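You operate a simulated robot arm through the tools that you are given. There is no shell and no other tool.

You run a simulated robot arm. Do the job below in one go: nothing can be reset, and whatever is moved stays where it is left.

TASK
Clean the ball of the card's stylus in the pot, then hang it back and shut its lid.

The check looks at the end state, three seconds after you hand in, the way a careful person would. Anything else that was tipped, shoved, dropped, spilled or broken makes it a failure. A push-on lid holds only when it is set on centred and level and pressed home; a screw cap is set on level and turned clockwise until tight.

THE ROBOT
A 6-joint arm with a four-finger gripper, fixed in place. Base frame: the origin is on the floor under the middle of its stand, x ahead of it, y to its left, z up; the work surface is at about z = 710. Readings come in mm, degrees, newtons and seconds.
It reaches about 1041 mm from its shoulder. Its first joint turns from -166.0 to 166.0 degrees. Payload 3.67 kg.
The TCP is the grasp point between the finger pads, 28 mm short of the fingertips. In the tool frame z runs along the fingers and y along their closing line. The gripper opens to 112 mm; its body begins 73 mm behind the TCP.
Orientation is that of the tool frame in the base frame, as a unit quaternion [w, x, y, z]. With the fingers straight down and closing along the base's y, the tool's x points along the base's -x, its y along +y and its z along -z.

THE INTERFACE
- The arm moves only by the tool apply_moves. Its argument "commands" is a list of rows, each a list of 3 entries, a list of its own where there are three numbers: the finger opening in mm, from 0 to 112, then the shift along the tool's x, y, z in mm, then the turn, a rotation vector about the tool's x, y, z in degrees. In form: [[fingers, [tx, ty, tz], [rx, ry, rz]], ...]. A call has 1 to 20 rows; each row is the pose to reach, as a shift and turn from the pose commanded when the call began, along the tool's axes at that moment. Rows are played at 5 a second. More than 50 mm and 8.6 degrees between two rows, or a gripper value outside its range, and nothing of the call is played. A pose out of reach is approached as far as the arm can. The call stops where the force on the tool passes 90 N (or 10 N more than at its start, if that is more) or the arm is blocked; 0.2 s more then pass. Each finger travels about 102.5 mm/s and halts on what it meets, pressing with about 42 N; the grip force reading is that of the motor and also rises with nothing between the fingers. The clock runs only during rows and for 0.2 s after the last one: add rows that repeat a pose to give the fingers time. The reply holds the time, the measured pose of the TCP, the force on the tool along the base axes, the opening and the grip force, in the units named above and with some noise, with the torque about the TCP (base axes, N m) and any sound that the robot's microphone picked up.
- Cameras (640 x 400 px; columns grow to the right, rows downward): "scene" is fixed at [399.8, -651.6, 1385.1]; the picture's right is [0.98, -0.22, 0.00], its down [-0.06, -0.27, -0.96] and it looks along [0.21, 0.94, -0.27] (base axes); focal length 328 px, centre (320, 200). "wrist" rides on the gripper at [60, -18, -104] in the tool frame; the picture's right is [0.29, 0.96, 0.00], its down [-0.80, 0.24, -0.55] and it looks along [-0.53, 0.16, 0.83] (tool axes); focal length 234 px, centre (320, 200). There is no depth. A picture from a camera that has moved, and an enlarged one, comes with that camera's place and axes in the base frame and with its lens.
- camera(camera): a new picture of that camera. No time passes.
- zoom(camera, box): a new picture of the part [left, top, right, bottom] of that camera's present view, enlarged. No time passes.
- close_job(): hands the job in; it is judged then, once.

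Nothing tells you positions but the pictures and the camera data. Unless the task says otherwise, let go and move clear before handing in.

The tools are called after "Request:" as a command line: name --argument value ..., lists and objects as JSON in quotes. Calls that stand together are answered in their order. apply_moves: Moves the arm, as the interface text tells. Its arguments: {"type":"object","properties":{"commands":{"type":"array","items":{"type":"array"}}},"required":["commands"]} The other tools are called the same way: camera (camera) takes a picture; zoom (camera, box) takes an enlarged picture of a part of a camera's view; close_job () hands the job in.

At the start:

```text
time: 0.0
tool_pos: [390.3, 322.6, 1119.1]
tool_rot: [0.0, -0.001, 1.0, 0.001]
contact_force: [0.4, 0.1, 0.2]
torque: [-0.02, -0.01, 0.01]
gripper_width: 112.2
grip_force: 0.0
```

scene: 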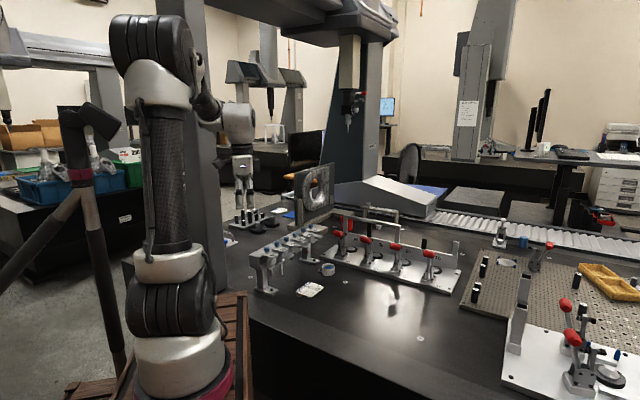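
wrist: 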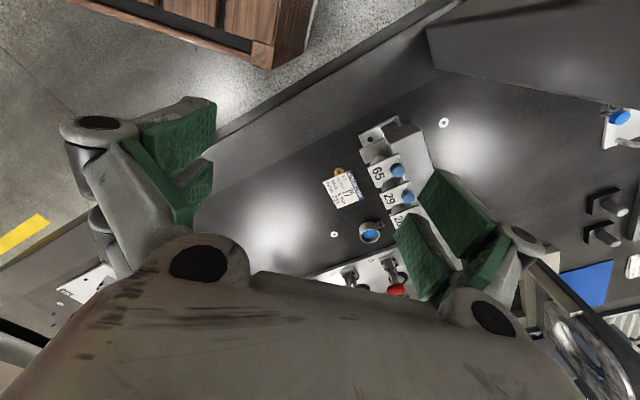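

I see a bench with a rack of numbered styli, a card lying on the bench, and a small blue-topped pot. I'll zoom in to read the card and inspect the rack and pot.

Request:
zoom --camera "scene" --box '[230, 210, 350, 310]'

Request:
zoom --camera "wrist" --box '[310, 110, 450, 300]'

Request:
zoom --camera "wrist" --box '[315, 155, 375, 215]'

```text
4.00 times, centred on (290, 260) of scene
camera zoom: at [399.8, -651.6, 1385.1], right [0.98, -0.22, 0.0], down [-0.06, -0.27, -0.96], along [0.21, 0.94, -0.27], focal length 1314 px, centre (440, -40)
```

zoom: 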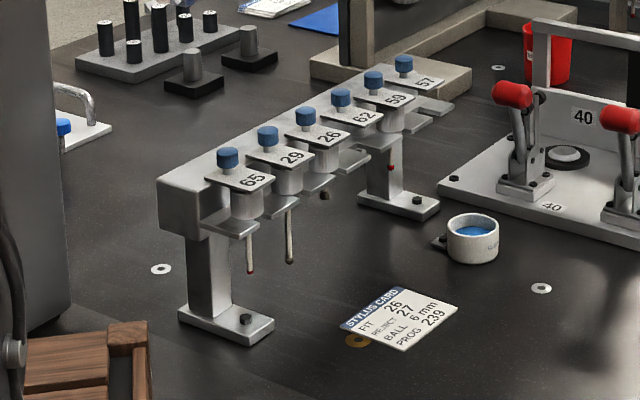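

```text
2.11 times, centred on (380, 205) of wrist
camera zoom: at [330.6, 303.8, 1223.5], right [-0.29, 0.96, 0.0], down [0.8, 0.24, 0.55], along [0.53, 0.16, -0.83], focal length 493 px, centre (194, 190)
```

zoom: 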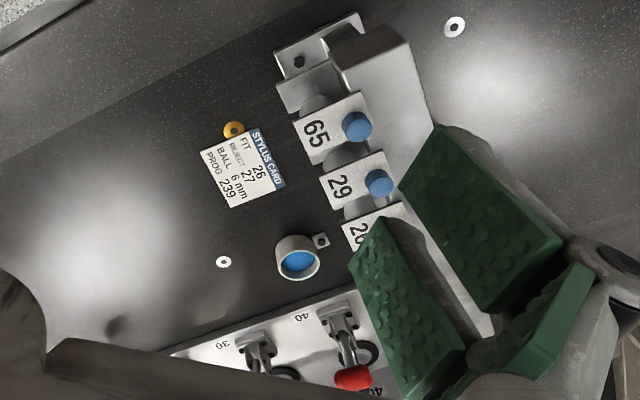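

```text
6.67 times, centred on (345, 185) of wrist
camera zoom: at [330.6, 303.8, 1223.5], right [-0.29, 0.96, 0.0], down [0.8, 0.24, 0.55], along [0.53, 0.16, -0.83], focal length 1561 px, centre (153, 300)
```

zoom: 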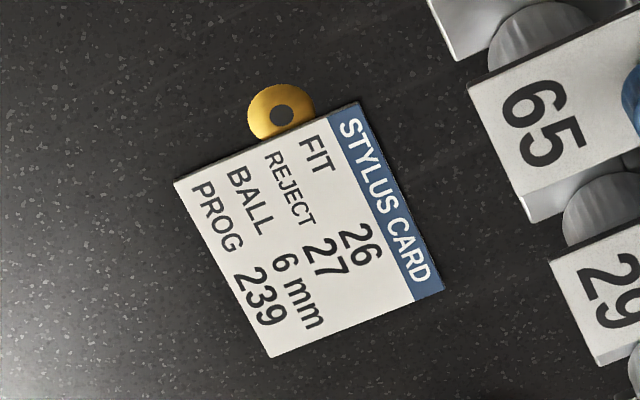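

The card says FIT 26, so the target is the stylus in slot 26. I'll look closer at how the rack slots, lids and pot are built.

Request:
zoom --camera "scene" --box '[265, 225, 325, 265]'

Request:
zoom --camera "scene" --box '[300, 215, 350, 250]'

Request:
zoom --camera "scene" --box '[310, 250, 370, 290]'

Request:
zoom --camera "wrist" --box '[350, 110, 430, 250]'

Request:
zoom --camera "scene" --box '[220, 190, 320, 250]'

```text
10.00 times, centred on (295, 245) of scene
camera zoom: at [399.8, -651.6, 1385.1], right [0.98, -0.22, 0.0], down [-0.06, -0.27, -0.96], along [0.21, 0.94, -0.27], focal length 3284 px, centre (570, -250)
```

zoom: 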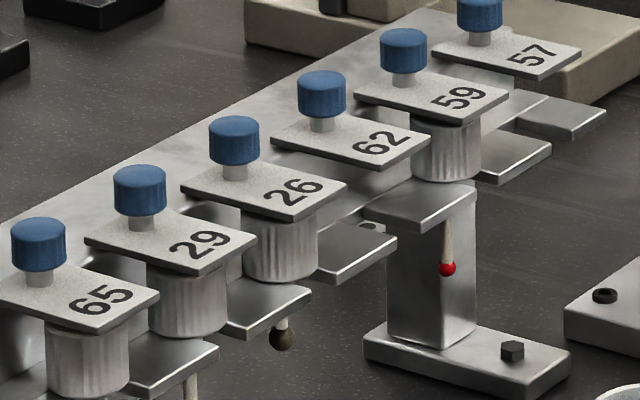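

```text
11.43 times, centred on (325, 232) of scene
camera zoom: at [399.8, -651.6, 1385.1], right [0.98, -0.22, 0.0], down [-0.06, -0.27, -0.96], along [0.21, 0.94, -0.27], focal length 3753 px, centre (263, -171)
```

zoom: 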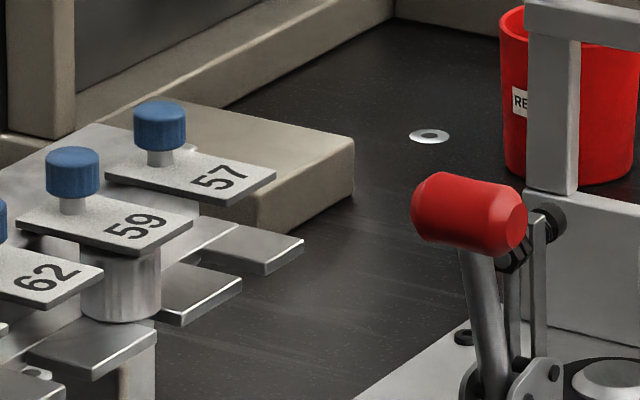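

```text
10.00 times, centred on (340, 270) of scene
camera zoom: at [399.8, -651.6, 1385.1], right [0.98, -0.22, 0.0], down [-0.06, -0.27, -0.96], along [0.21, 0.94, -0.27], focal length 3284 px, centre (120, -500)
```

zoom: 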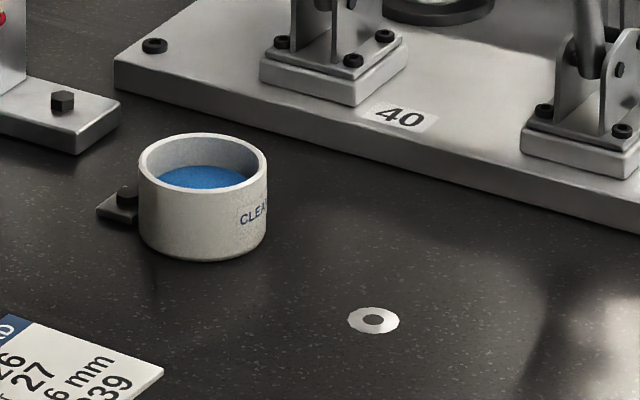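

```text
2.86 times, centred on (390, 180) of wrist
camera zoom: at [330.6, 303.8, 1223.5], right [-0.29, 0.96, 0.0], down [0.8, 0.24, 0.55], along [0.53, 0.16, -0.83], focal length 669 px, centre (120, 257)
```

zoom: 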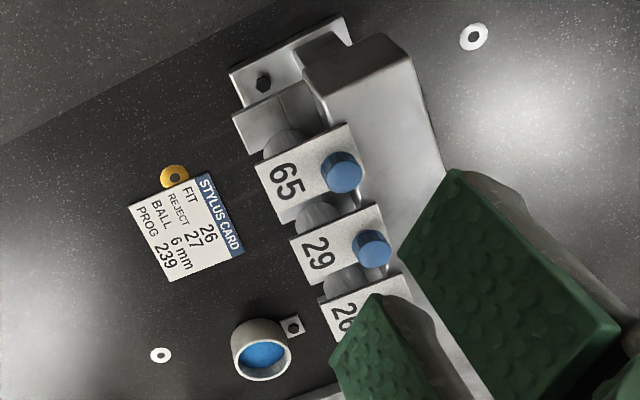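

```text
6.40 times, centred on (270, 220) of scene
camera zoom: at [399.8, -651.6, 1385.1], right [0.98, -0.22, 0.0], down [-0.06, -0.27, -0.96], along [0.21, 0.94, -0.27], focal length 2102 px, centre (640, 72)
```

zoom: 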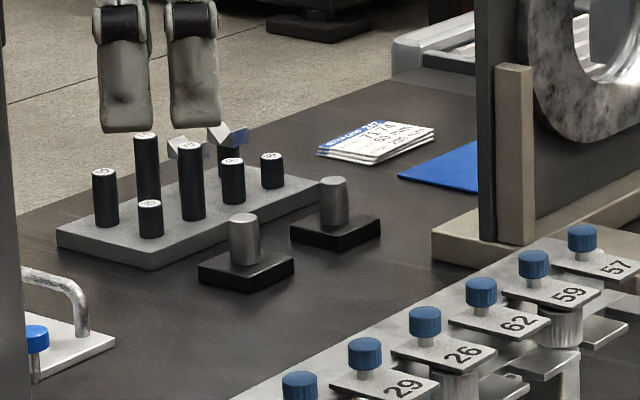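

I take slot 26's lid knob to be near (541, 562, 883), with slots about 59 mm apart along the base (0.7, 0.7) direction. The pot is near (703, 563). I'll bring the wrist camera round to the front of the rack to look at the lid mechanism.

Request:
apply_moves --commands '[[112, [-15, 6, 4], [0, 0, -8]], [112, [-29, 12, 8], [0, 0, -16]], [112, [-44, 19, 12], [0, 0, -24]], [112, [-59, 25, 16], [0, 0, -32]], [112, [-74, 31, 20], [0, 0, -40]], [112, [-88, 38, 24], [0, 0, -48]], [112, [-103, 44, 28], [0, 0, -56]], [112, [-118, 50, 32], [0, 0, -64]], [112, [-132, 57, 36], [0, 0, -72]], [112, [-147, 63, 40], [0, 0, -80]], [112, [-162, 69, 44], [0, 0, -88]], [112, [-176, 75, 48], [0, 0, -96]], [112, [-191, 82, 52], [0, 0, -104]], [112, [-206, 88, 56], [0, 0, -112]], [112, [-221, 94, 60], [0, 0, -120]], [112, [-235, 101, 64], [0, 0, -128]], [112, [-250, 107, 69], [0, 0, -135]]]'

Request:
camera --camera "wrist"

Request:
camera --camera "scene"

```text
time: 3.6
tool_pos: [640.7, 429.1, 1050.6]
tool_rot: [0.0, 0.924, -0.382, -0.001]
contact_force: [-0.2, 0.6, 0.9]
torque: [0.01, 0.01, -0.03]
gripper_width: 111.8
grip_force: 0.1
```

```text
taken
camera wrist: at [695.6, 398.8, 1154.7], right [-0.47, -0.88, 0.0], down [-0.73, 0.39, 0.56], along [-0.49, 0.26, -0.83], focal length 234 px, centre (320, 200)
```

wrist: 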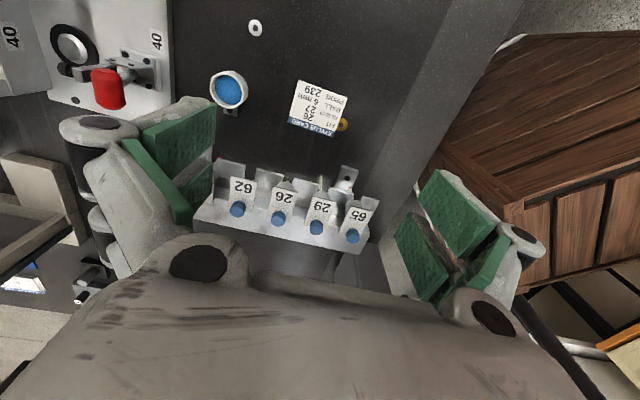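

```text
taken
```

scene: 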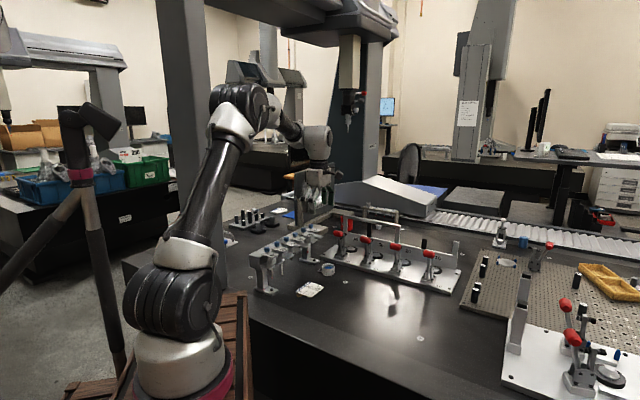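

The wrist view now shows the slots and pot, with the image upside down relative to the bench. I'll zoom on the rack.

Request:
zoom --camera "wrist" --box '[190, 150, 390, 275]'

Request:
zoom --camera "wrist" --box '[245, 160, 325, 240]'

Request:
zoom --camera "wrist" --box '[200, 60, 260, 120]'

Request:
zoom --camera "scene" --box '[245, 165, 345, 265]'

```text
3.20 times, centred on (290, 212) of wrist
camera zoom: at [695.6, 398.8, 1154.7], right [-0.47, -0.88, 0.0], down [-0.73, 0.39, 0.56], along [-0.49, 0.26, -0.83], focal length 749 px, centre (416, 160)
```

zoom: 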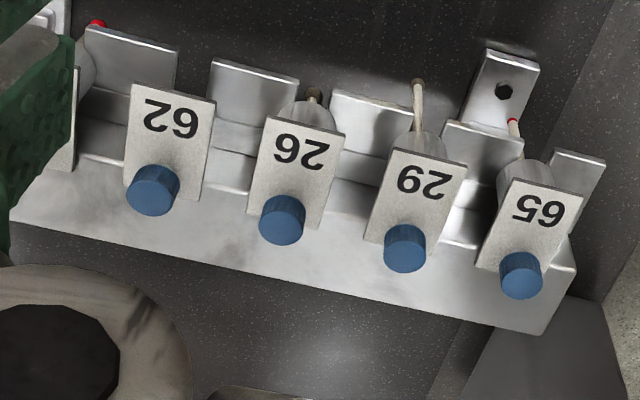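

```text
5.00 times, centred on (285, 200) of wrist
camera zoom: at [695.6, 398.8, 1154.7], right [-0.47, -0.88, 0.0], down [-0.73, 0.39, 0.56], along [-0.49, 0.26, -0.83], focal length 1171 px, centre (495, 200)
```

zoom: 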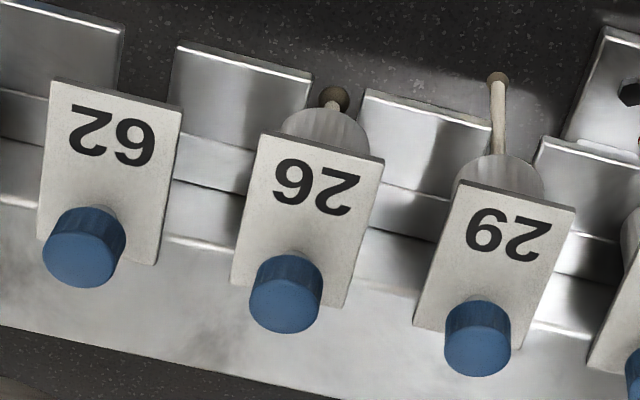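

```text
6.67 times, centred on (230, 90) of wrist
camera zoom: at [695.6, 398.8, 1154.7], right [-0.47, -0.88, 0.0], down [-0.73, 0.39, 0.56], along [-0.49, 0.26, -0.83], focal length 1561 px, centre (920, 933)
```

zoom: 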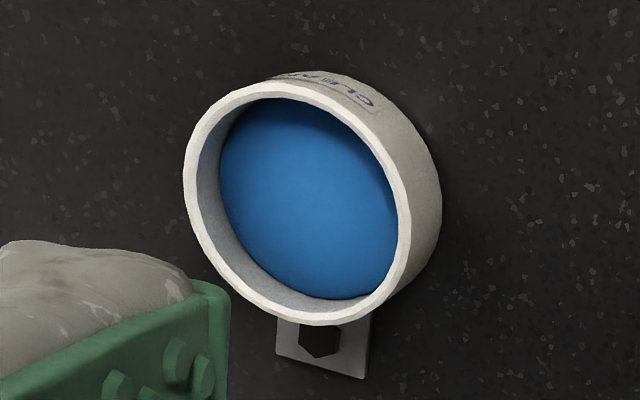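

```text
4.00 times, centred on (295, 215) of scene
camera zoom: at [399.8, -651.6, 1385.1], right [0.98, -0.22, 0.0], down [-0.06, -0.27, -0.96], along [0.21, 0.94, -0.27], focal length 1314 px, centre (420, 140)
```

zoom: 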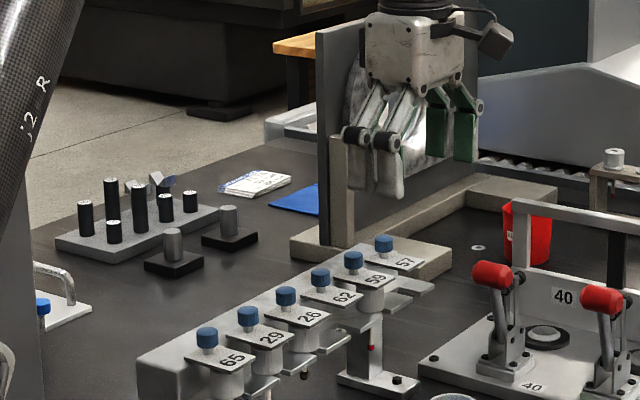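

The gripper looks large next to the rack, so I'll look at the fingers closely before deciding on a grasp.

Request:
zoom --camera "wrist" --box '[50, 80, 250, 280]'

Request:
zoom --camera "wrist" --box '[370, 150, 570, 350]'

Request:
zoom --camera "scene" --box '[320, 160, 380, 220]'

Request:
zoom --camera "scene" --box '[310, 150, 350, 230]'

```text
2.00 times, centred on (150, 180) of wrist
camera zoom: at [695.6, 398.8, 1154.7], right [-0.47, -0.88, 0.0], down [-0.73, 0.39, 0.56], along [-0.49, 0.26, -0.83], focal length 468 px, centre (660, 240)
```

zoom: 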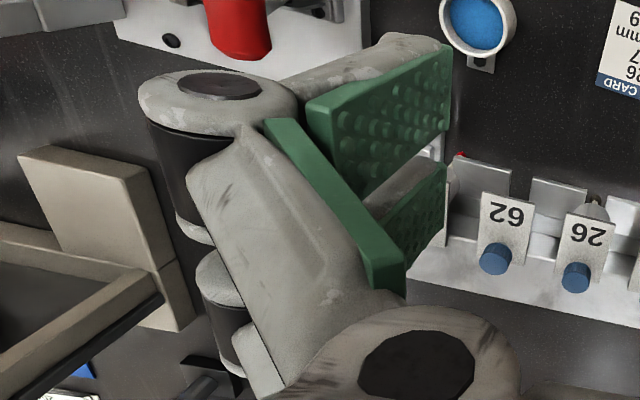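

```text
2.00 times, centred on (470, 250) of wrist
camera zoom: at [695.6, 398.8, 1154.7], right [-0.47, -0.88, 0.0], down [-0.73, 0.39, 0.56], along [-0.49, 0.26, -0.83], focal length 468 px, centre (20, 100)
```

zoom: 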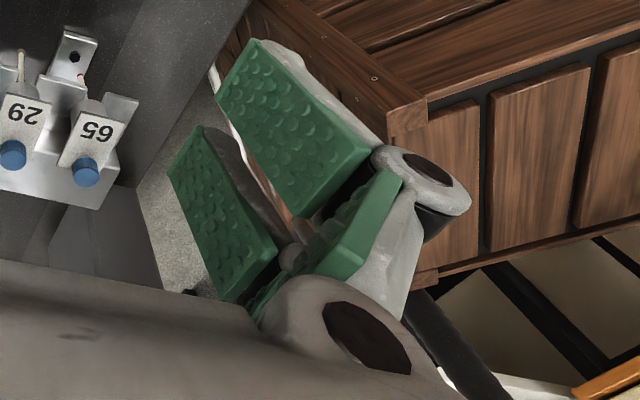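

```text
6.67 times, centred on (350, 190) of scene
camera zoom: at [399.8, -651.6, 1385.1], right [0.98, -0.22, 0.0], down [-0.06, -0.27, -0.96], along [0.21, 0.94, -0.27], focal length 2189 px, centre (120, 267)
```

zoom: 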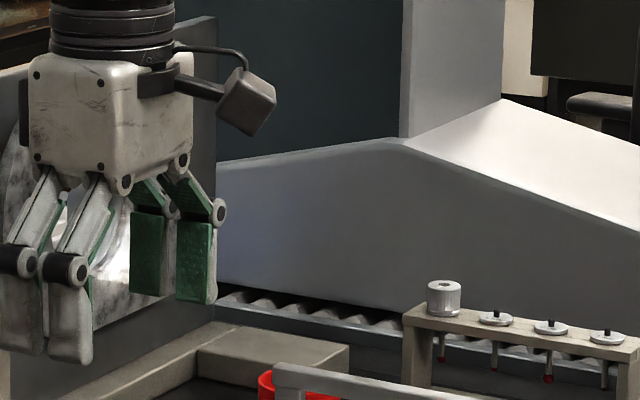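

```text
5.00 times, centred on (330, 190) of scene
camera zoom: at [399.8, -651.6, 1385.1], right [0.98, -0.22, 0.0], down [-0.06, -0.27, -0.96], along [0.21, 0.94, -0.27], focal length 1642 px, centre (270, 250)
```

zoom: 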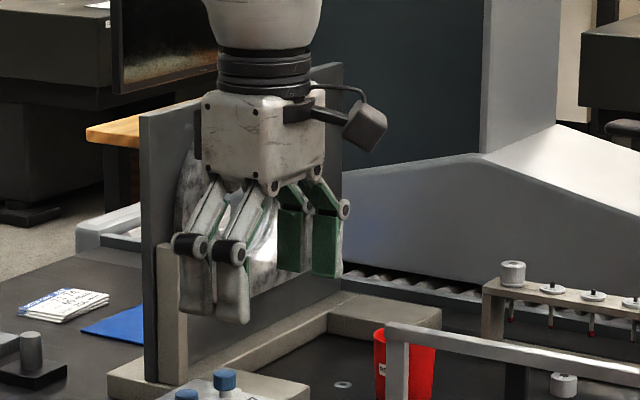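

The rack runs at 45° in the base frame, with d=(0.707, 0.707) along it and f=(0.707, −0.707) pointing to its front. The tool is already aligned to it. I'll tilt and drop the wrist camera for a near-horizontal look at slot 26 from the front.

Request:
apply_moves --commands '[[112, [-3, -2, 20], [0, -6, 0]], [112, [-6, -4, 40], [0, -12, 0]], [112, [-8, -6, 60], [0, -18, 0]], [112, [-11, -8, 80], [0, -24, 0]], [112, [-14, -10, 100], [0, -30, 0]], [112, [-17, -12, 120], [0, -36, 0]], [112, [-20, -14, 140], [0, -42, 0]], [112, [-22, -15, 155], [0, -45, 0]]]'

Request:
camera --camera "wrist"

Request:
camera --camera "scene"

```text
time: 5.4
tool_pos: [634.3, 457.0, 895.2]
tool_rot: [-0.146, 0.853, -0.352, -0.355]
contact_force: [-0.1, 0.7, 0.7]
torque: [-0.06, -0.04, -0.01]
gripper_width: 111.8
grip_force: 0.1
```

```text
taken
camera wrist: at [729.4, 386.8, 926.5], right [-0.53, -0.82, -0.21], down [-0.29, -0.05, 0.96], along [-0.79, 0.57, -0.21], focal length 234 px, centre (320, 200)
```

wrist: 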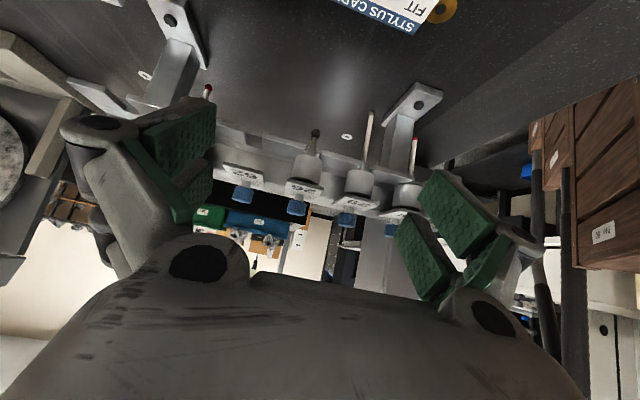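

```text
taken
```

scene: 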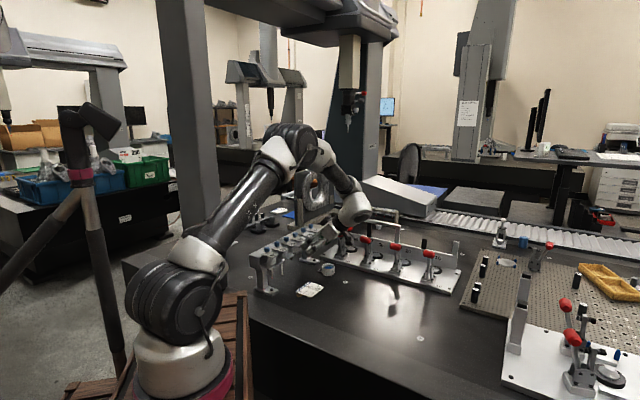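

Request:
zoom --camera "wrist" --box '[260, 120, 360, 220]'

Request:
zoom --camera "wrist" --box '[280, 150, 340, 220]'

Request:
zoom --camera "wrist" --box '[210, 140, 290, 210]'

Request:
zoom --camera "scene" --box '[310, 180, 400, 260]'

```text
4.00 times, centred on (310, 170) of wrist
camera zoom: at [729.4, 386.8, 926.5], right [-0.53, -0.82, -0.21], down [-0.29, -0.05, 0.96], along [-0.79, 0.57, -0.21], focal length 937 px, centre (360, 320)
```

zoom: 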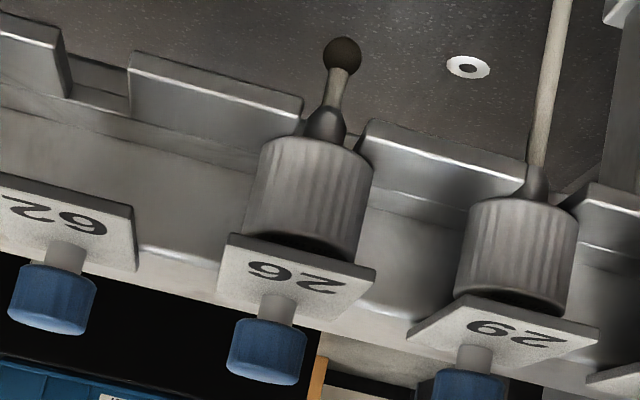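

```text
5.71 times, centred on (310, 185) of wrist
camera zoom: at [729.4, 386.8, 926.5], right [-0.53, -0.82, -0.21], down [-0.29, -0.05, 0.96], along [-0.79, 0.57, -0.21], focal length 1338 px, centre (377, 286)
```

zoom: 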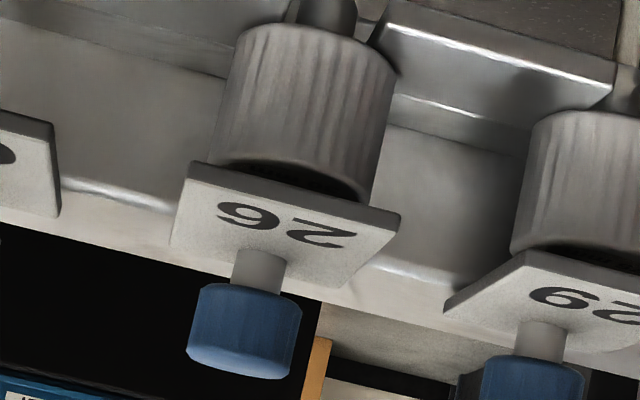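

```text
5.71 times, centred on (250, 175) of wrist
camera zoom: at [729.4, 386.8, 926.5], right [-0.53, -0.82, -0.21], down [-0.29, -0.05, 0.96], along [-0.79, 0.57, -0.21], focal length 1338 px, centre (720, 343)
```

zoom: 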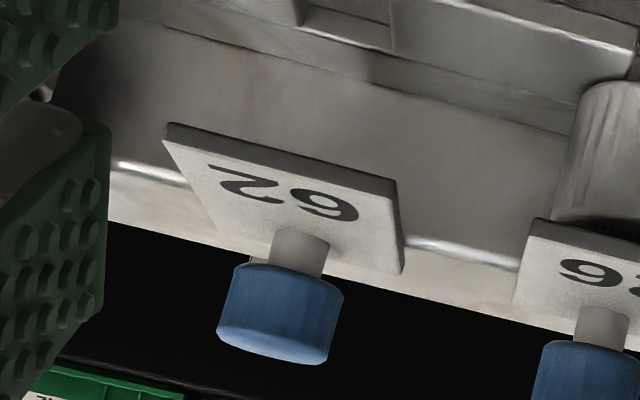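

```text
5.00 times, centred on (355, 220) of scene
camera zoom: at [399.8, -651.6, 1385.1], right [0.98, -0.22, 0.0], down [-0.06, -0.27, -0.96], along [0.21, 0.94, -0.27], focal length 1642 px, centre (145, 100)
```

zoom: 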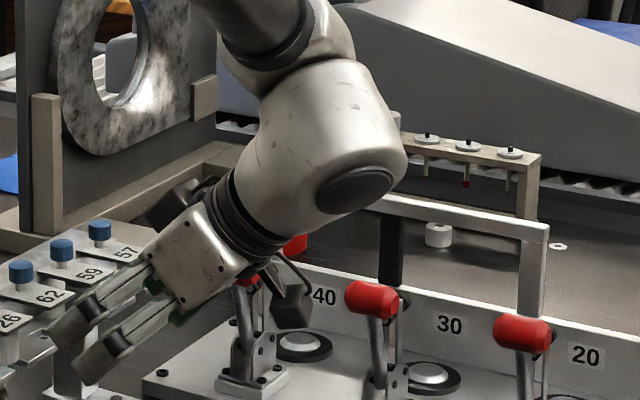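

Each module is a knurled cylinder about 30 mm across that rests on a fork, with its lid plate just above it. Whether the fingers fit between neighbouring slots is tight, so I'll lift clear and turn the gripper side-on to the scene camera to measure finger thickness.

Request:
apply_moves --commands '[[112, [-16, 3, -21], [0, 7.5, 0]], [112, [-32, 5, -42], [0, 15, 0]], [112, [-47, 8, -63], [0, 22.5, 0]], [112, [-63, 10, -83], [0, 30, 0]], [112, [-79, 13, -104], [0, 37.5, 0]], [112, [-94, 15, -125], [0, 45, 0]]]'

Request:
apply_moves --commands '[[100, [0, 0, -5], [0, 0, 8]], [90, [0, 0, -10], [0, 0, 16]], [80, [0, 0, -15], [0, 0, 24]], [70, [0, 0, -20], [0, 0, 32]], [60, [0, 0, -25], [0, 0, 40]], [50, [0, 0, -30], [0, 0, 48]], [40, [0, 0, -30], [0, 0, 56]], [40, [0, 0, -30], [0, 0, 57.6]], [40, [0, 0, -30], [0, 0, 57.6]]]'

Request:
camera --camera "scene"

Request:
zoom --camera "scene" --box '[330, 140, 410, 220]'

```text
time: 6.8
tool_pos: [641.2, 428.3, 1049.6]
tool_rot: [0.0, 0.924, -0.383, 0.001]
contact_force: [0.0, 1.5, -0.6]
torque: [-0.03, 0.04, -0.02]
gripper_width: 112.3
grip_force: 0.1
```

```text
time: 8.8
tool_pos: [639.9, 430.1, 1079.7]
tool_rot: [-0.001, -0.625, 0.781, 0.001]
contact_force: [-0.1, 0.1, 0.1]
torque: [0.0, 0.0, -0.02]
gripper_width: 40.0
grip_force: 0.1
```

```text
taken
```

scene: 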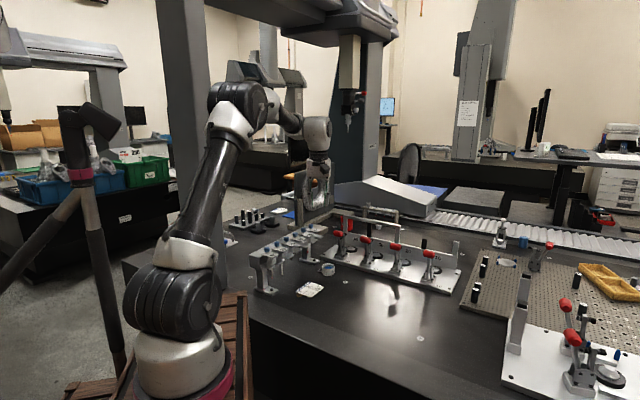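

```text
5.00 times, centred on (370, 180) of scene
camera zoom: at [399.8, -651.6, 1385.1], right [0.98, -0.22, 0.0], down [-0.06, -0.27, -0.96], along [0.21, 0.94, -0.27], focal length 1642 px, centre (70, 300)
```

zoom: 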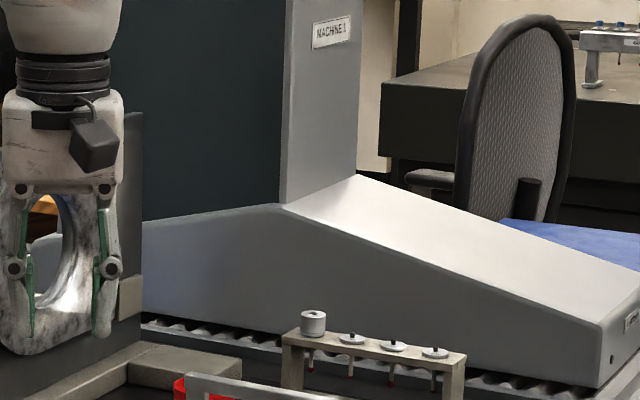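

Request:
zoom --camera "scene" --box '[295, 165, 345, 220]'

Request:
camera --camera "wrist"

```text
7.27 times, centred on (320, 192) of scene
camera zoom: at [399.8, -651.6, 1385.1], right [0.98, -0.22, 0.0], down [-0.06, -0.27, -0.96], along [0.21, 0.94, -0.27], focal length 2388 px, centre (320, 254)
```

zoom: 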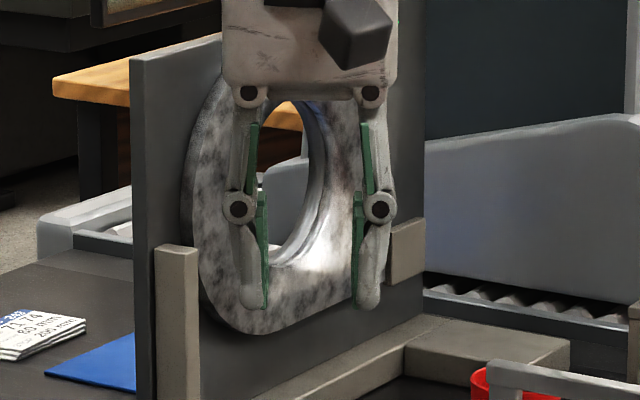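

```text
taken
camera wrist: at [644.4, 366.8, 1184.2], right [-1.0, -0.07, 0.0], down [-0.06, 0.83, 0.56], along [-0.04, 0.55, -0.83], focal length 234 px, centre (320, 200)
```

wrist: 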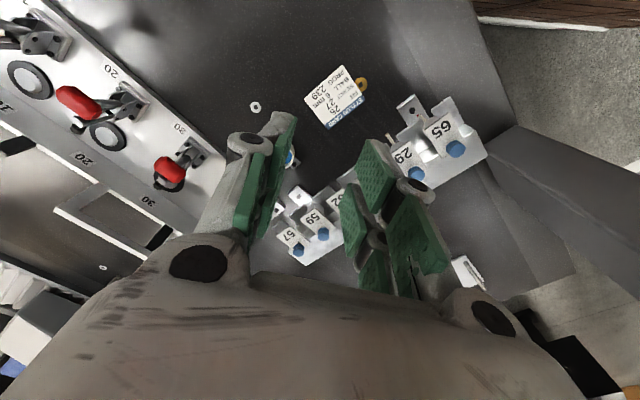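

Finger tips are about 14 mm thick and grow to 22 mm at the knuckle, so they fit between slots. Slot 26's knob should be at about (540, 550.5), spanning z 878–892 with the plate top near 870. I'll go above it, realigned to the rack, and check from close up.

Request:
apply_moves --commands '[[50, [-12, 15.5, 12.5], [0, 0, -7.2]], [50, [-24, 31, 25], [0, 0, -14.4]], [50, [-36, 46.4, 37.4], [0, 0, -21.6]], [50, [-48, 61.9, 49.9], [0, 0, -28.8]], [50, [-60, 77.3, 62.3], [0, 0, -36]], [50, [-72, 92.8, 74.8], [0, 0, -43.2]], [50, [-84, 108.2, 87.2], [0, 0, -50.4]], [50, [-95.7, 123.7, 99.7], [0, 0, -57.6]], [50, [-95.7, 123.7, 99.7], [0, 0, -57.6]]]'

Request:
camera --camera "wrist"

Request:
zoom --camera "wrist" --box '[240, 120, 400, 220]'

Request:
zoom --camera "scene" --box '[250, 170, 350, 260]'

```text
time: 10.8
tool_pos: [541.7, 550.4, 980.1]
tool_rot: [0.0, 0.924, -0.382, -0.001]
contact_force: [0.9, 0.9, 0.3]
torque: [0.02, -0.02, 0.01]
gripper_width: 49.9
grip_force: 0.1
```

```text
taken
camera wrist: at [596.3, 520.3, 1084.5], right [-0.47, -0.88, 0.0], down [-0.73, 0.39, 0.56], along [-0.49, 0.26, -0.83], focal length 234 px, centre (320, 200)
```

wrist: 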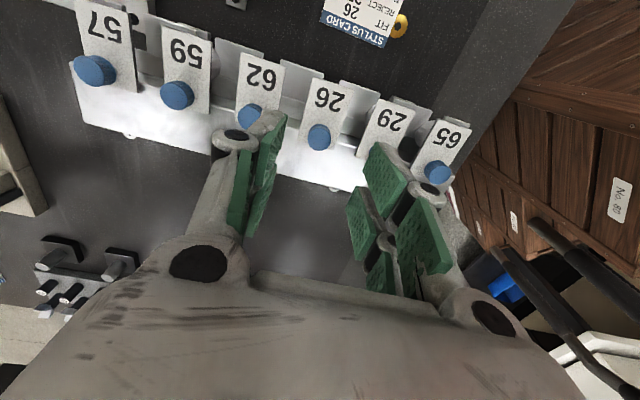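

```text
4.00 times, centred on (320, 170) of wrist
camera zoom: at [596.3, 520.3, 1084.5], right [-0.47, -0.88, 0.0], down [-0.73, 0.39, 0.56], along [-0.49, 0.26, -0.83], focal length 937 px, centre (320, 320)
```

zoom: 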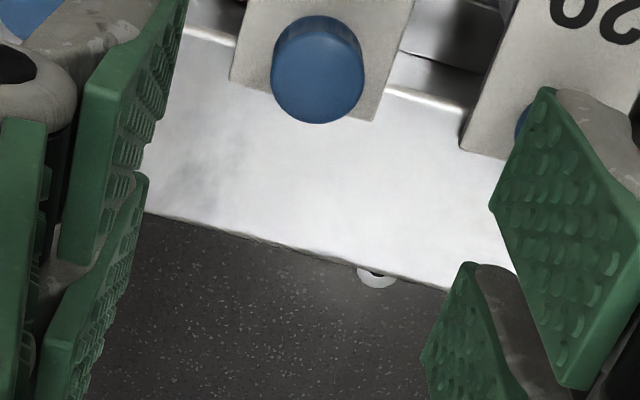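

```text
4.44 times, centred on (300, 215) of scene
camera zoom: at [399.8, -651.6, 1385.1], right [0.98, -0.22, 0.0], down [-0.06, -0.27, -0.96], along [0.21, 0.94, -0.27], focal length 1460 px, centre (409, 133)
```

zoom: 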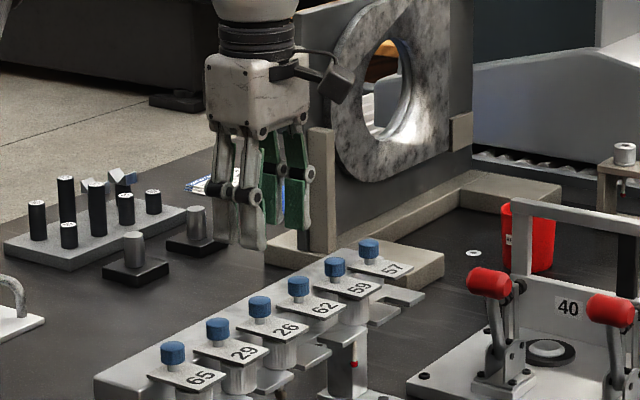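

The fingers sit centred over slot 26's knob, which I now put at about (538, 552, 891). I'll go down beside it, keeping the tips a little above the lid plate, and check before closing.

Request:
apply_moves --commands '[[50, [-2, 0, 15], [0, 0, 0]], [50, [-4, 0, 30], [0, 0, 0]], [50, [-4, 0, 45], [0, 0, 0]], [50, [-4, 0, 58], [0, 0, 0]], [50, [-4, 0, 66], [0, 0, 0]], [50, [-4, 0, 72], [0, 0, 0]]]'

Request:
zoom --camera "scene" --box '[250, 180, 350, 260]'

Request:
zoom --camera "scene" --box '[270, 215, 310, 255]'

Request:
camera --camera "wrist"

```text
time: 12.2
tool_pos: [538.0, 551.4, 907.3]
tool_rot: [-0.001, 0.924, -0.383, 0.0]
contact_force: [-0.4, -0.1, 0.3]
torque: [-0.01, -0.01, 0.0]
gripper_width: 50.0
grip_force: 0.0
```

```text
5.00 times, centred on (300, 220) of scene
camera zoom: at [399.8, -651.6, 1385.1], right [0.98, -0.22, 0.0], down [-0.06, -0.27, -0.96], along [0.21, 0.94, -0.27], focal length 1642 px, centre (420, 100)
```

zoom: 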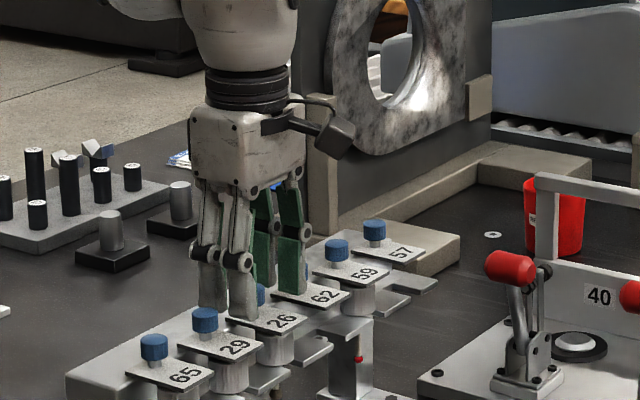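

```text
10.00 times, centred on (290, 235) of scene
camera zoom: at [399.8, -651.6, 1385.1], right [0.98, -0.22, 0.0], down [-0.06, -0.27, -0.96], along [0.21, 0.94, -0.27], focal length 3284 px, centre (620, -150)
```

zoom: 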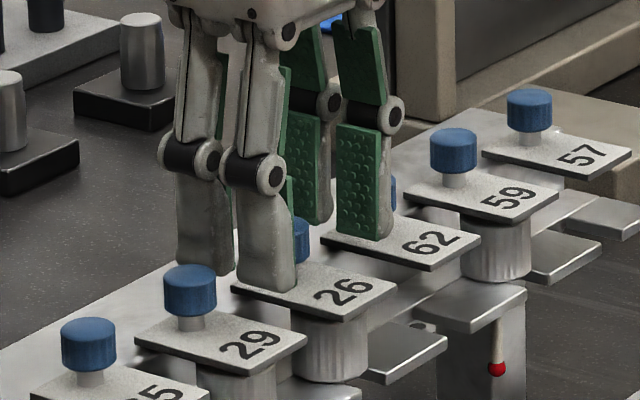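

```text
taken
camera wrist: at [593.2, 522.8, 1011.8], right [-0.47, -0.88, 0.0], down [-0.73, 0.39, 0.56], along [-0.49, 0.26, -0.83], focal length 234 px, centre (320, 200)
```

wrist: 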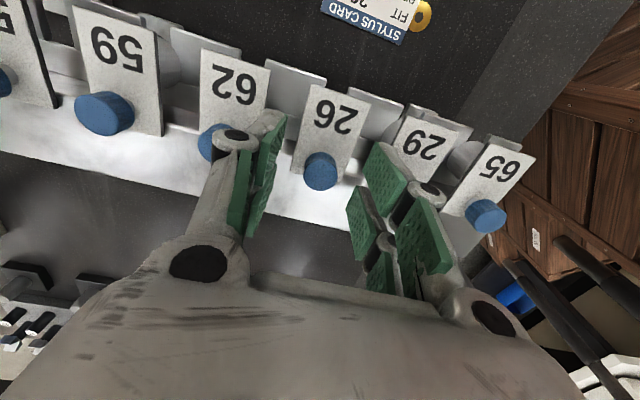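

Request:
zoom --camera "wrist" --box '[230, 80, 430, 220]'

Request:
zoom --camera "scene" --box '[280, 225, 315, 250]'

```text
2.86 times, centred on (330, 150) of wrist
camera zoom: at [593.2, 522.8, 1011.8], right [-0.47, -0.88, 0.0], down [-0.73, 0.39, 0.56], along [-0.49, 0.26, -0.83], focal length 669 px, centre (291, 343)
```

zoom: 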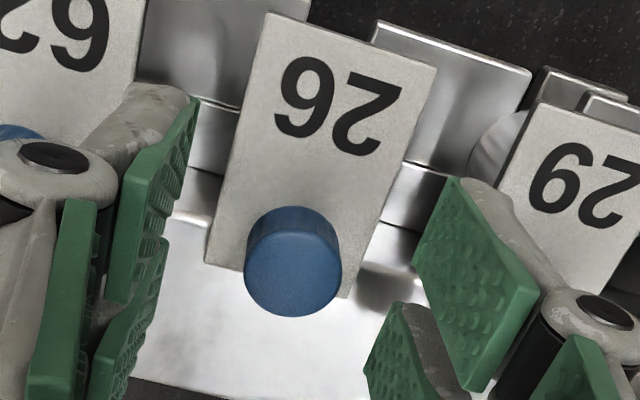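

```text
16.00 times, centred on (298, 238) of scene
camera zoom: at [399.8, -651.6, 1385.1], right [0.98, -0.22, 0.0], down [-0.06, -0.27, -0.96], along [0.21, 0.94, -0.27], focal length 5254 px, centre (680, -400)
```

zoom: 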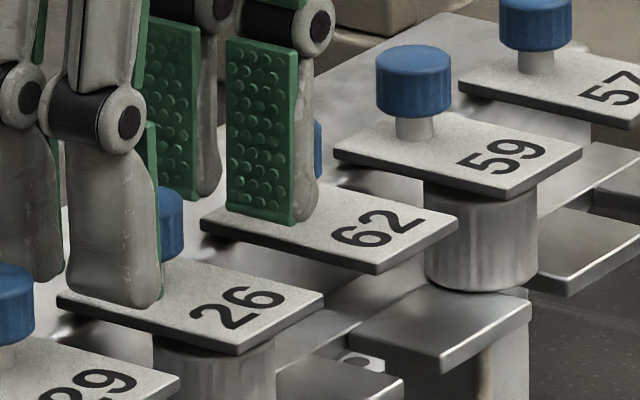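

The knob sits centred between the pads, and the tips are still just above the plate. I'll drop 3 mm and close on the knob.

Request:
apply_moves --commands '[[50, [0, 0, 3], [0, 0, 0]], [40, [0, 0, 3], [0, 0, 0]], [28, [0, 0, 3], [0, 0, 0]], [18, [0, 0, 3], [0, 0, 0]], [18, [0, 0, 3], [0, 0, 0]]]'

Request:
zoom --camera "wrist" --box '[230, 80, 430, 220]'

```text
time: 13.4
tool_pos: [538.5, 552.2, 904.5]
tool_rot: [-0.001, 0.924, -0.383, -0.001]
contact_force: [-0.6, 0.1, -0.2]
torque: [0.0, 0.01, -0.01]
gripper_width: 18.4
grip_force: 0.5
```

```text
2.86 times, centred on (330, 150) of wrist
camera zoom: at [592.9, 523.1, 1008.8], right [-0.47, -0.88, 0.0], down [-0.73, 0.39, 0.56], along [-0.49, 0.26, -0.83], focal length 669 px, centre (291, 343)
```

zoom: 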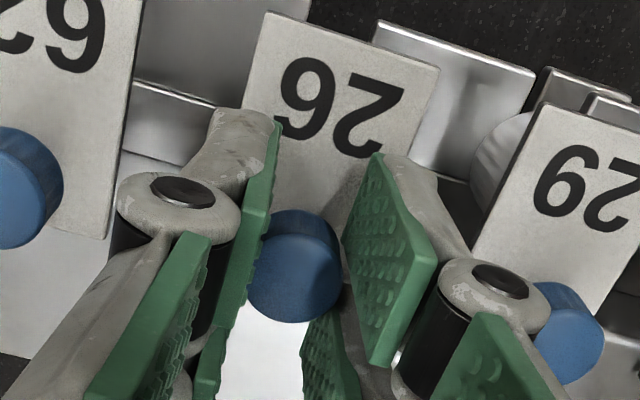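

The fingers are at 18.4 mm with almost no grip force yet, so I'll close further onto the knob.

Request:
apply_moves --commands '[[14, [0, 0, 0], [0, 0, 0]], [10, [0, 0, 0], [0, 0, 0]], [10, [0, 0, 0], [0, 0, 0]]]'

Request:
zoom --camera "wrist" --box '[230, 80, 430, 220]'

```text
time: 14.2
tool_pos: [537.7, 553.4, 903.9]
tool_rot: [-0.001, 0.924, -0.383, -0.001]
contact_force: [-6.0, -1.2, 0.1]
torque: [-0.06, 0.23, 0.06]
gripper_width: 16.4
grip_force: 41.9
```

```text
2.86 times, centred on (330, 150) of wrist
camera zoom: at [592.5, 523.0, 1008.7], right [-0.47, -0.88, 0.0], down [-0.73, 0.39, 0.56], along [-0.49, 0.26, -0.83], focal length 669 px, centre (291, 343)
```

zoom: 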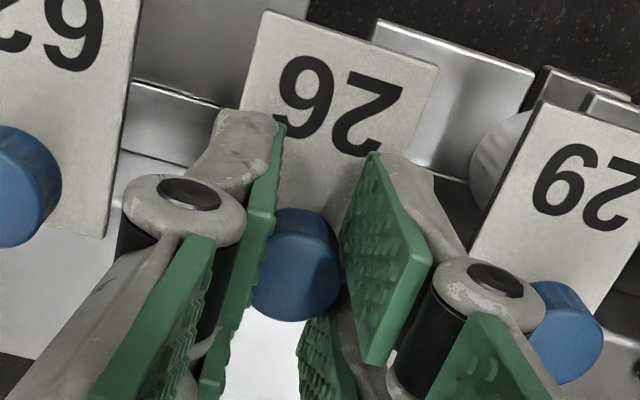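

The knob is gripped at about 16 mm wide with 42 N. I'll pull it a few millimetres rearward to test whether the lid slides.

Request:
apply_moves --commands '[[10, [-1, 0, 0], [0, 0, 0]], [10, [-2, 0, 0], [0, 0, 0]], [10, [-3, 0, 0], [0, 0, 0]]]'

Request:
zoom --camera "wrist" --box '[230, 80, 430, 220]'

```text
time: 15.0
tool_pos: [536.2, 553.9, 904.2]
tool_rot: [0.001, 0.924, -0.383, -0.001]
contact_force: [-0.5, -2.4, -0.6]
torque: [0.53, -0.54, -0.03]
gripper_width: 16.5
grip_force: 42.0
```

```text
2.86 times, centred on (330, 150) of wrist
camera zoom: at [590.9, 524.7, 1008.8], right [-0.47, -0.88, 0.0], down [-0.73, 0.39, 0.56], along [-0.49, 0.26, -0.83], focal length 669 px, centre (291, 343)
```

zoom: 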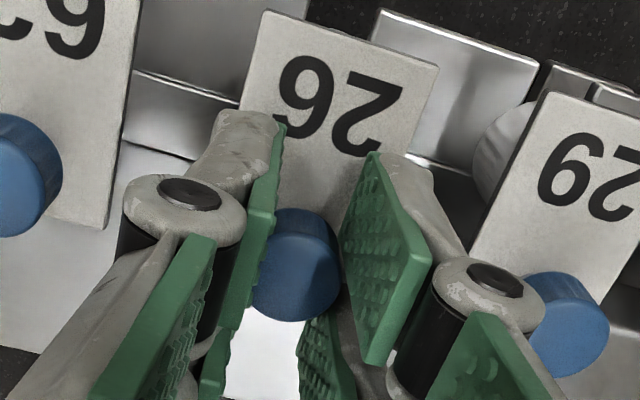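

The lid moves with the knob at almost no force, so it slides rearward. I'll keep sliding it back.

Request:
apply_moves --commands '[[10, [-3, 0, 0], [0, 0, 0]], [10, [-6, 0, 0], [0, 0, 0]], [10, [-9, 0, 0], [0, 0, 0]], [10, [-12, 0, 0], [0, 0, 0]], [10, [-15, 0, 0], [0, 0, 0]], [10, [-18, 0, 0], [0, 0, 0]]]'

Request:
zoom --camera "wrist" --box '[230, 80, 430, 220]'

Request:
zoom --camera "scene" --box '[265, 215, 325, 255]'

```text
time: 16.4
tool_pos: [522.8, 567.0, 904.6]
tool_rot: [0.0, 0.924, -0.383, -0.001]
contact_force: [-0.6, -1.8, 0.1]
torque: [-0.65, 0.36, 0.05]
gripper_width: 16.5
grip_force: 42.0
```

```text
2.86 times, centred on (330, 150) of wrist
camera zoom: at [577.9, 537.8, 1008.8], right [-0.47, -0.88, 0.0], down [-0.73, 0.39, 0.56], along [-0.49, 0.26, -0.83], focal length 669 px, centre (291, 343)
```

zoom: 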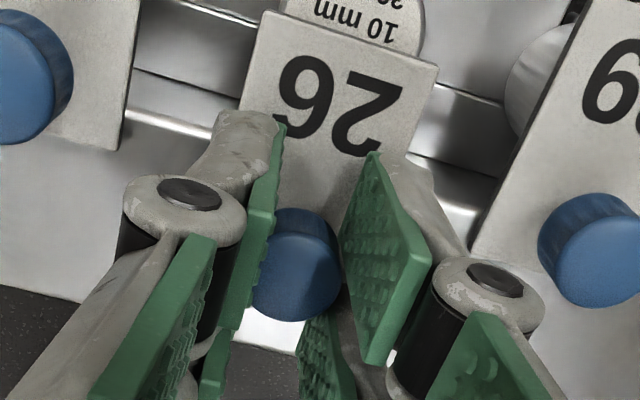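

```text
10.00 times, centred on (295, 235) of scene
camera zoom: at [399.8, -651.6, 1385.1], right [0.98, -0.22, 0.0], down [-0.06, -0.27, -0.96], along [0.21, 0.94, -0.27], focal length 3284 px, centre (570, -150)
```

zoom: 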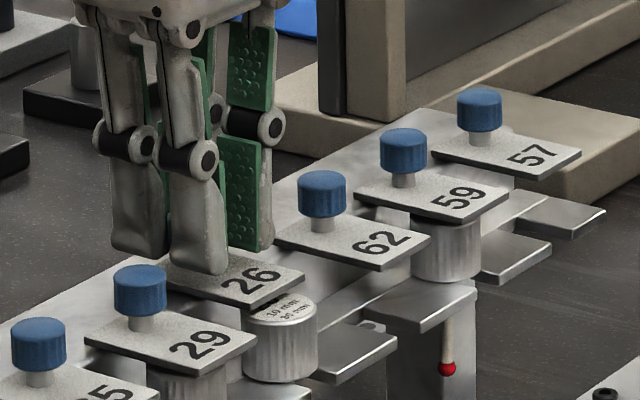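

The lid is sliding freely and the module's top label is appearing. I'll continue to its stop, then read the label.

Request:
apply_moves --commands '[[10, [-3, 0, 0], [0, 0, 0]], [10, [-6, 0, 0], [0, 0, 0]], [10, [-9, 0, 0], [0, 0, 0]], [10, [-12, 0, 0], [0, 0, 0]]]'

Request:
zoom --camera "wrist" --box '[230, 80, 430, 220]'

Request:
zoom --camera "wrist" --box '[300, 60, 370, 110]'

```text
time: 17.4
tool_pos: [514.8, 576.4, 903.5]
tool_rot: [0.0, 0.924, -0.383, -0.001]
contact_force: [-4.3, -4.5, 0.6]
torque: [-0.31, 0.33, 0.03]
gripper_width: 16.3
grip_force: 41.8
```

```text
2.86 times, centred on (330, 150) of wrist
camera zoom: at [569.3, 546.4, 1008.8], right [-0.47, -0.88, 0.0], down [-0.73, 0.39, 0.56], along [-0.49, 0.26, -0.83], focal length 669 px, centre (291, 343)
```

zoom: 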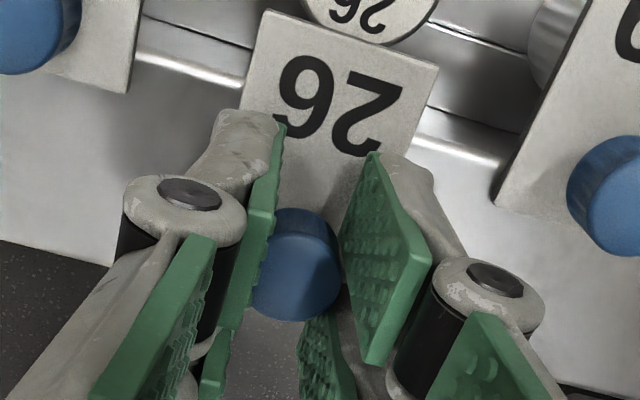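

```text
8.00 times, centred on (335, 85) of wrist
camera zoom: at [569.3, 546.4, 1008.8], right [-0.47, -0.88, 0.0], down [-0.73, 0.39, 0.56], along [-0.49, 0.26, -0.83], focal length 1873 px, centre (200, 1120)
```

zoom: 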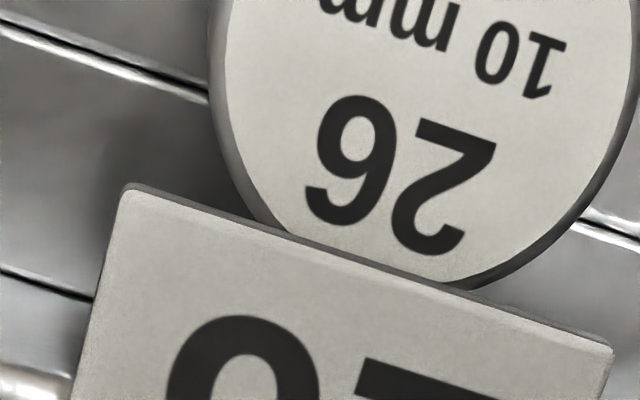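

The module is marked 26, matching the card's FIT number. I'll keep sliding the lid in small steps to find its end stop.

Request:
apply_moves --commands '[[10, [-2, 0, 0], [0, 0, 0]], [10, [-4, 0, 0], [0, 0, 0]], [10, [-6, 0, 0], [0, 0, 0]]]'

Request:
zoom --camera "wrist" --box '[230, 60, 430, 220]'

Request:
zoom --camera "scene" --box '[265, 215, 325, 255]'

```text
time: 18.2
tool_pos: [510.3, 580.5, 903.9]
tool_rot: [0.001, 0.924, -0.383, 0.0]
contact_force: [-6.2, -6.8, -1.1]
torque: [0.02, 0.24, 0.03]
gripper_width: 16.4
grip_force: 42.3
```

```text
2.50 times, centred on (330, 140) of wrist
camera zoom: at [564.8, 551.0, 1008.8], right [-0.47, -0.88, 0.0], down [-0.73, 0.39, 0.56], along [-0.49, 0.26, -0.83], focal length 585 px, centre (295, 350)
```

zoom: 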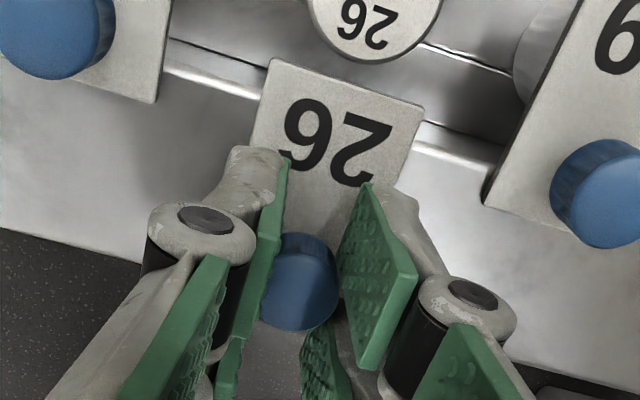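

```text
10.00 times, centred on (295, 235) of scene
camera zoom: at [399.8, -651.6, 1385.1], right [0.98, -0.22, 0.0], down [-0.06, -0.27, -0.96], along [0.21, 0.94, -0.27], focal length 3284 px, centre (570, -150)
```

zoom: 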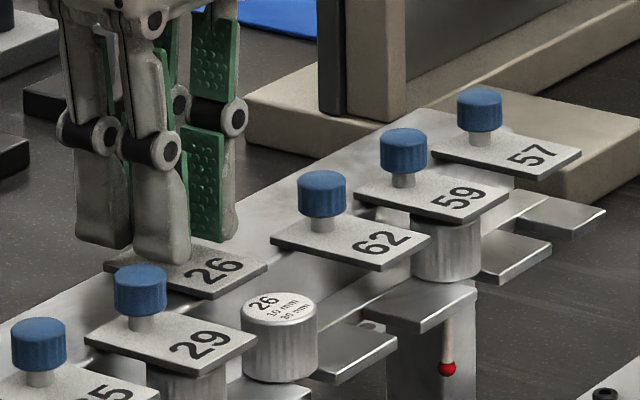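

Request:
apply_moves --commands '[[10, [-2, 0, 0], [0, 0, 0]], [10, [-4, 0, 0], [0, 0, 0]]]'

Request:
zoom --camera "wrist" --box '[230, 60, 430, 220]'

```text
time: 18.8
tool_pos: [507.0, 583.1, 904.5]
tool_rot: [0.001, 0.924, -0.383, 0.0]
contact_force: [-10.9, -11.9, -2.2]
torque: [-0.04, 0.18, 0.04]
gripper_width: 16.3
grip_force: 42.4
```

```text
2.50 times, centred on (330, 140) of wrist
camera zoom: at [562.6, 553.3, 1008.9], right [-0.47, -0.88, 0.0], down [-0.73, 0.4, 0.56], along [-0.49, 0.26, -0.83], focal length 585 px, centre (295, 350)
```

zoom: 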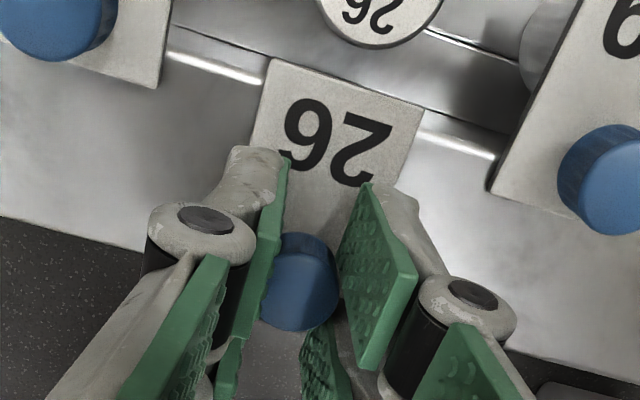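

The lateral force is along −d rather than −f, so the slide axis is slightly off my pull line. I'll shift a little along tool +y to relieve it.

Request:
apply_moves --commands '[[10, [0, 0.5, 0], [0, 0, 0]], [10, [0, 1.0, 0], [0, 0, 0]]]'

```text
time: 19.4
tool_pos: [507.1, 584.5, 904.5]
tool_rot: [-0.001, 0.924, -0.383, 0.0]
contact_force: [-4.0, -5.0, -5.6]
torque: [-0.4, 0.12, -0.05]
gripper_width: 16.3
grip_force: 42.0
```

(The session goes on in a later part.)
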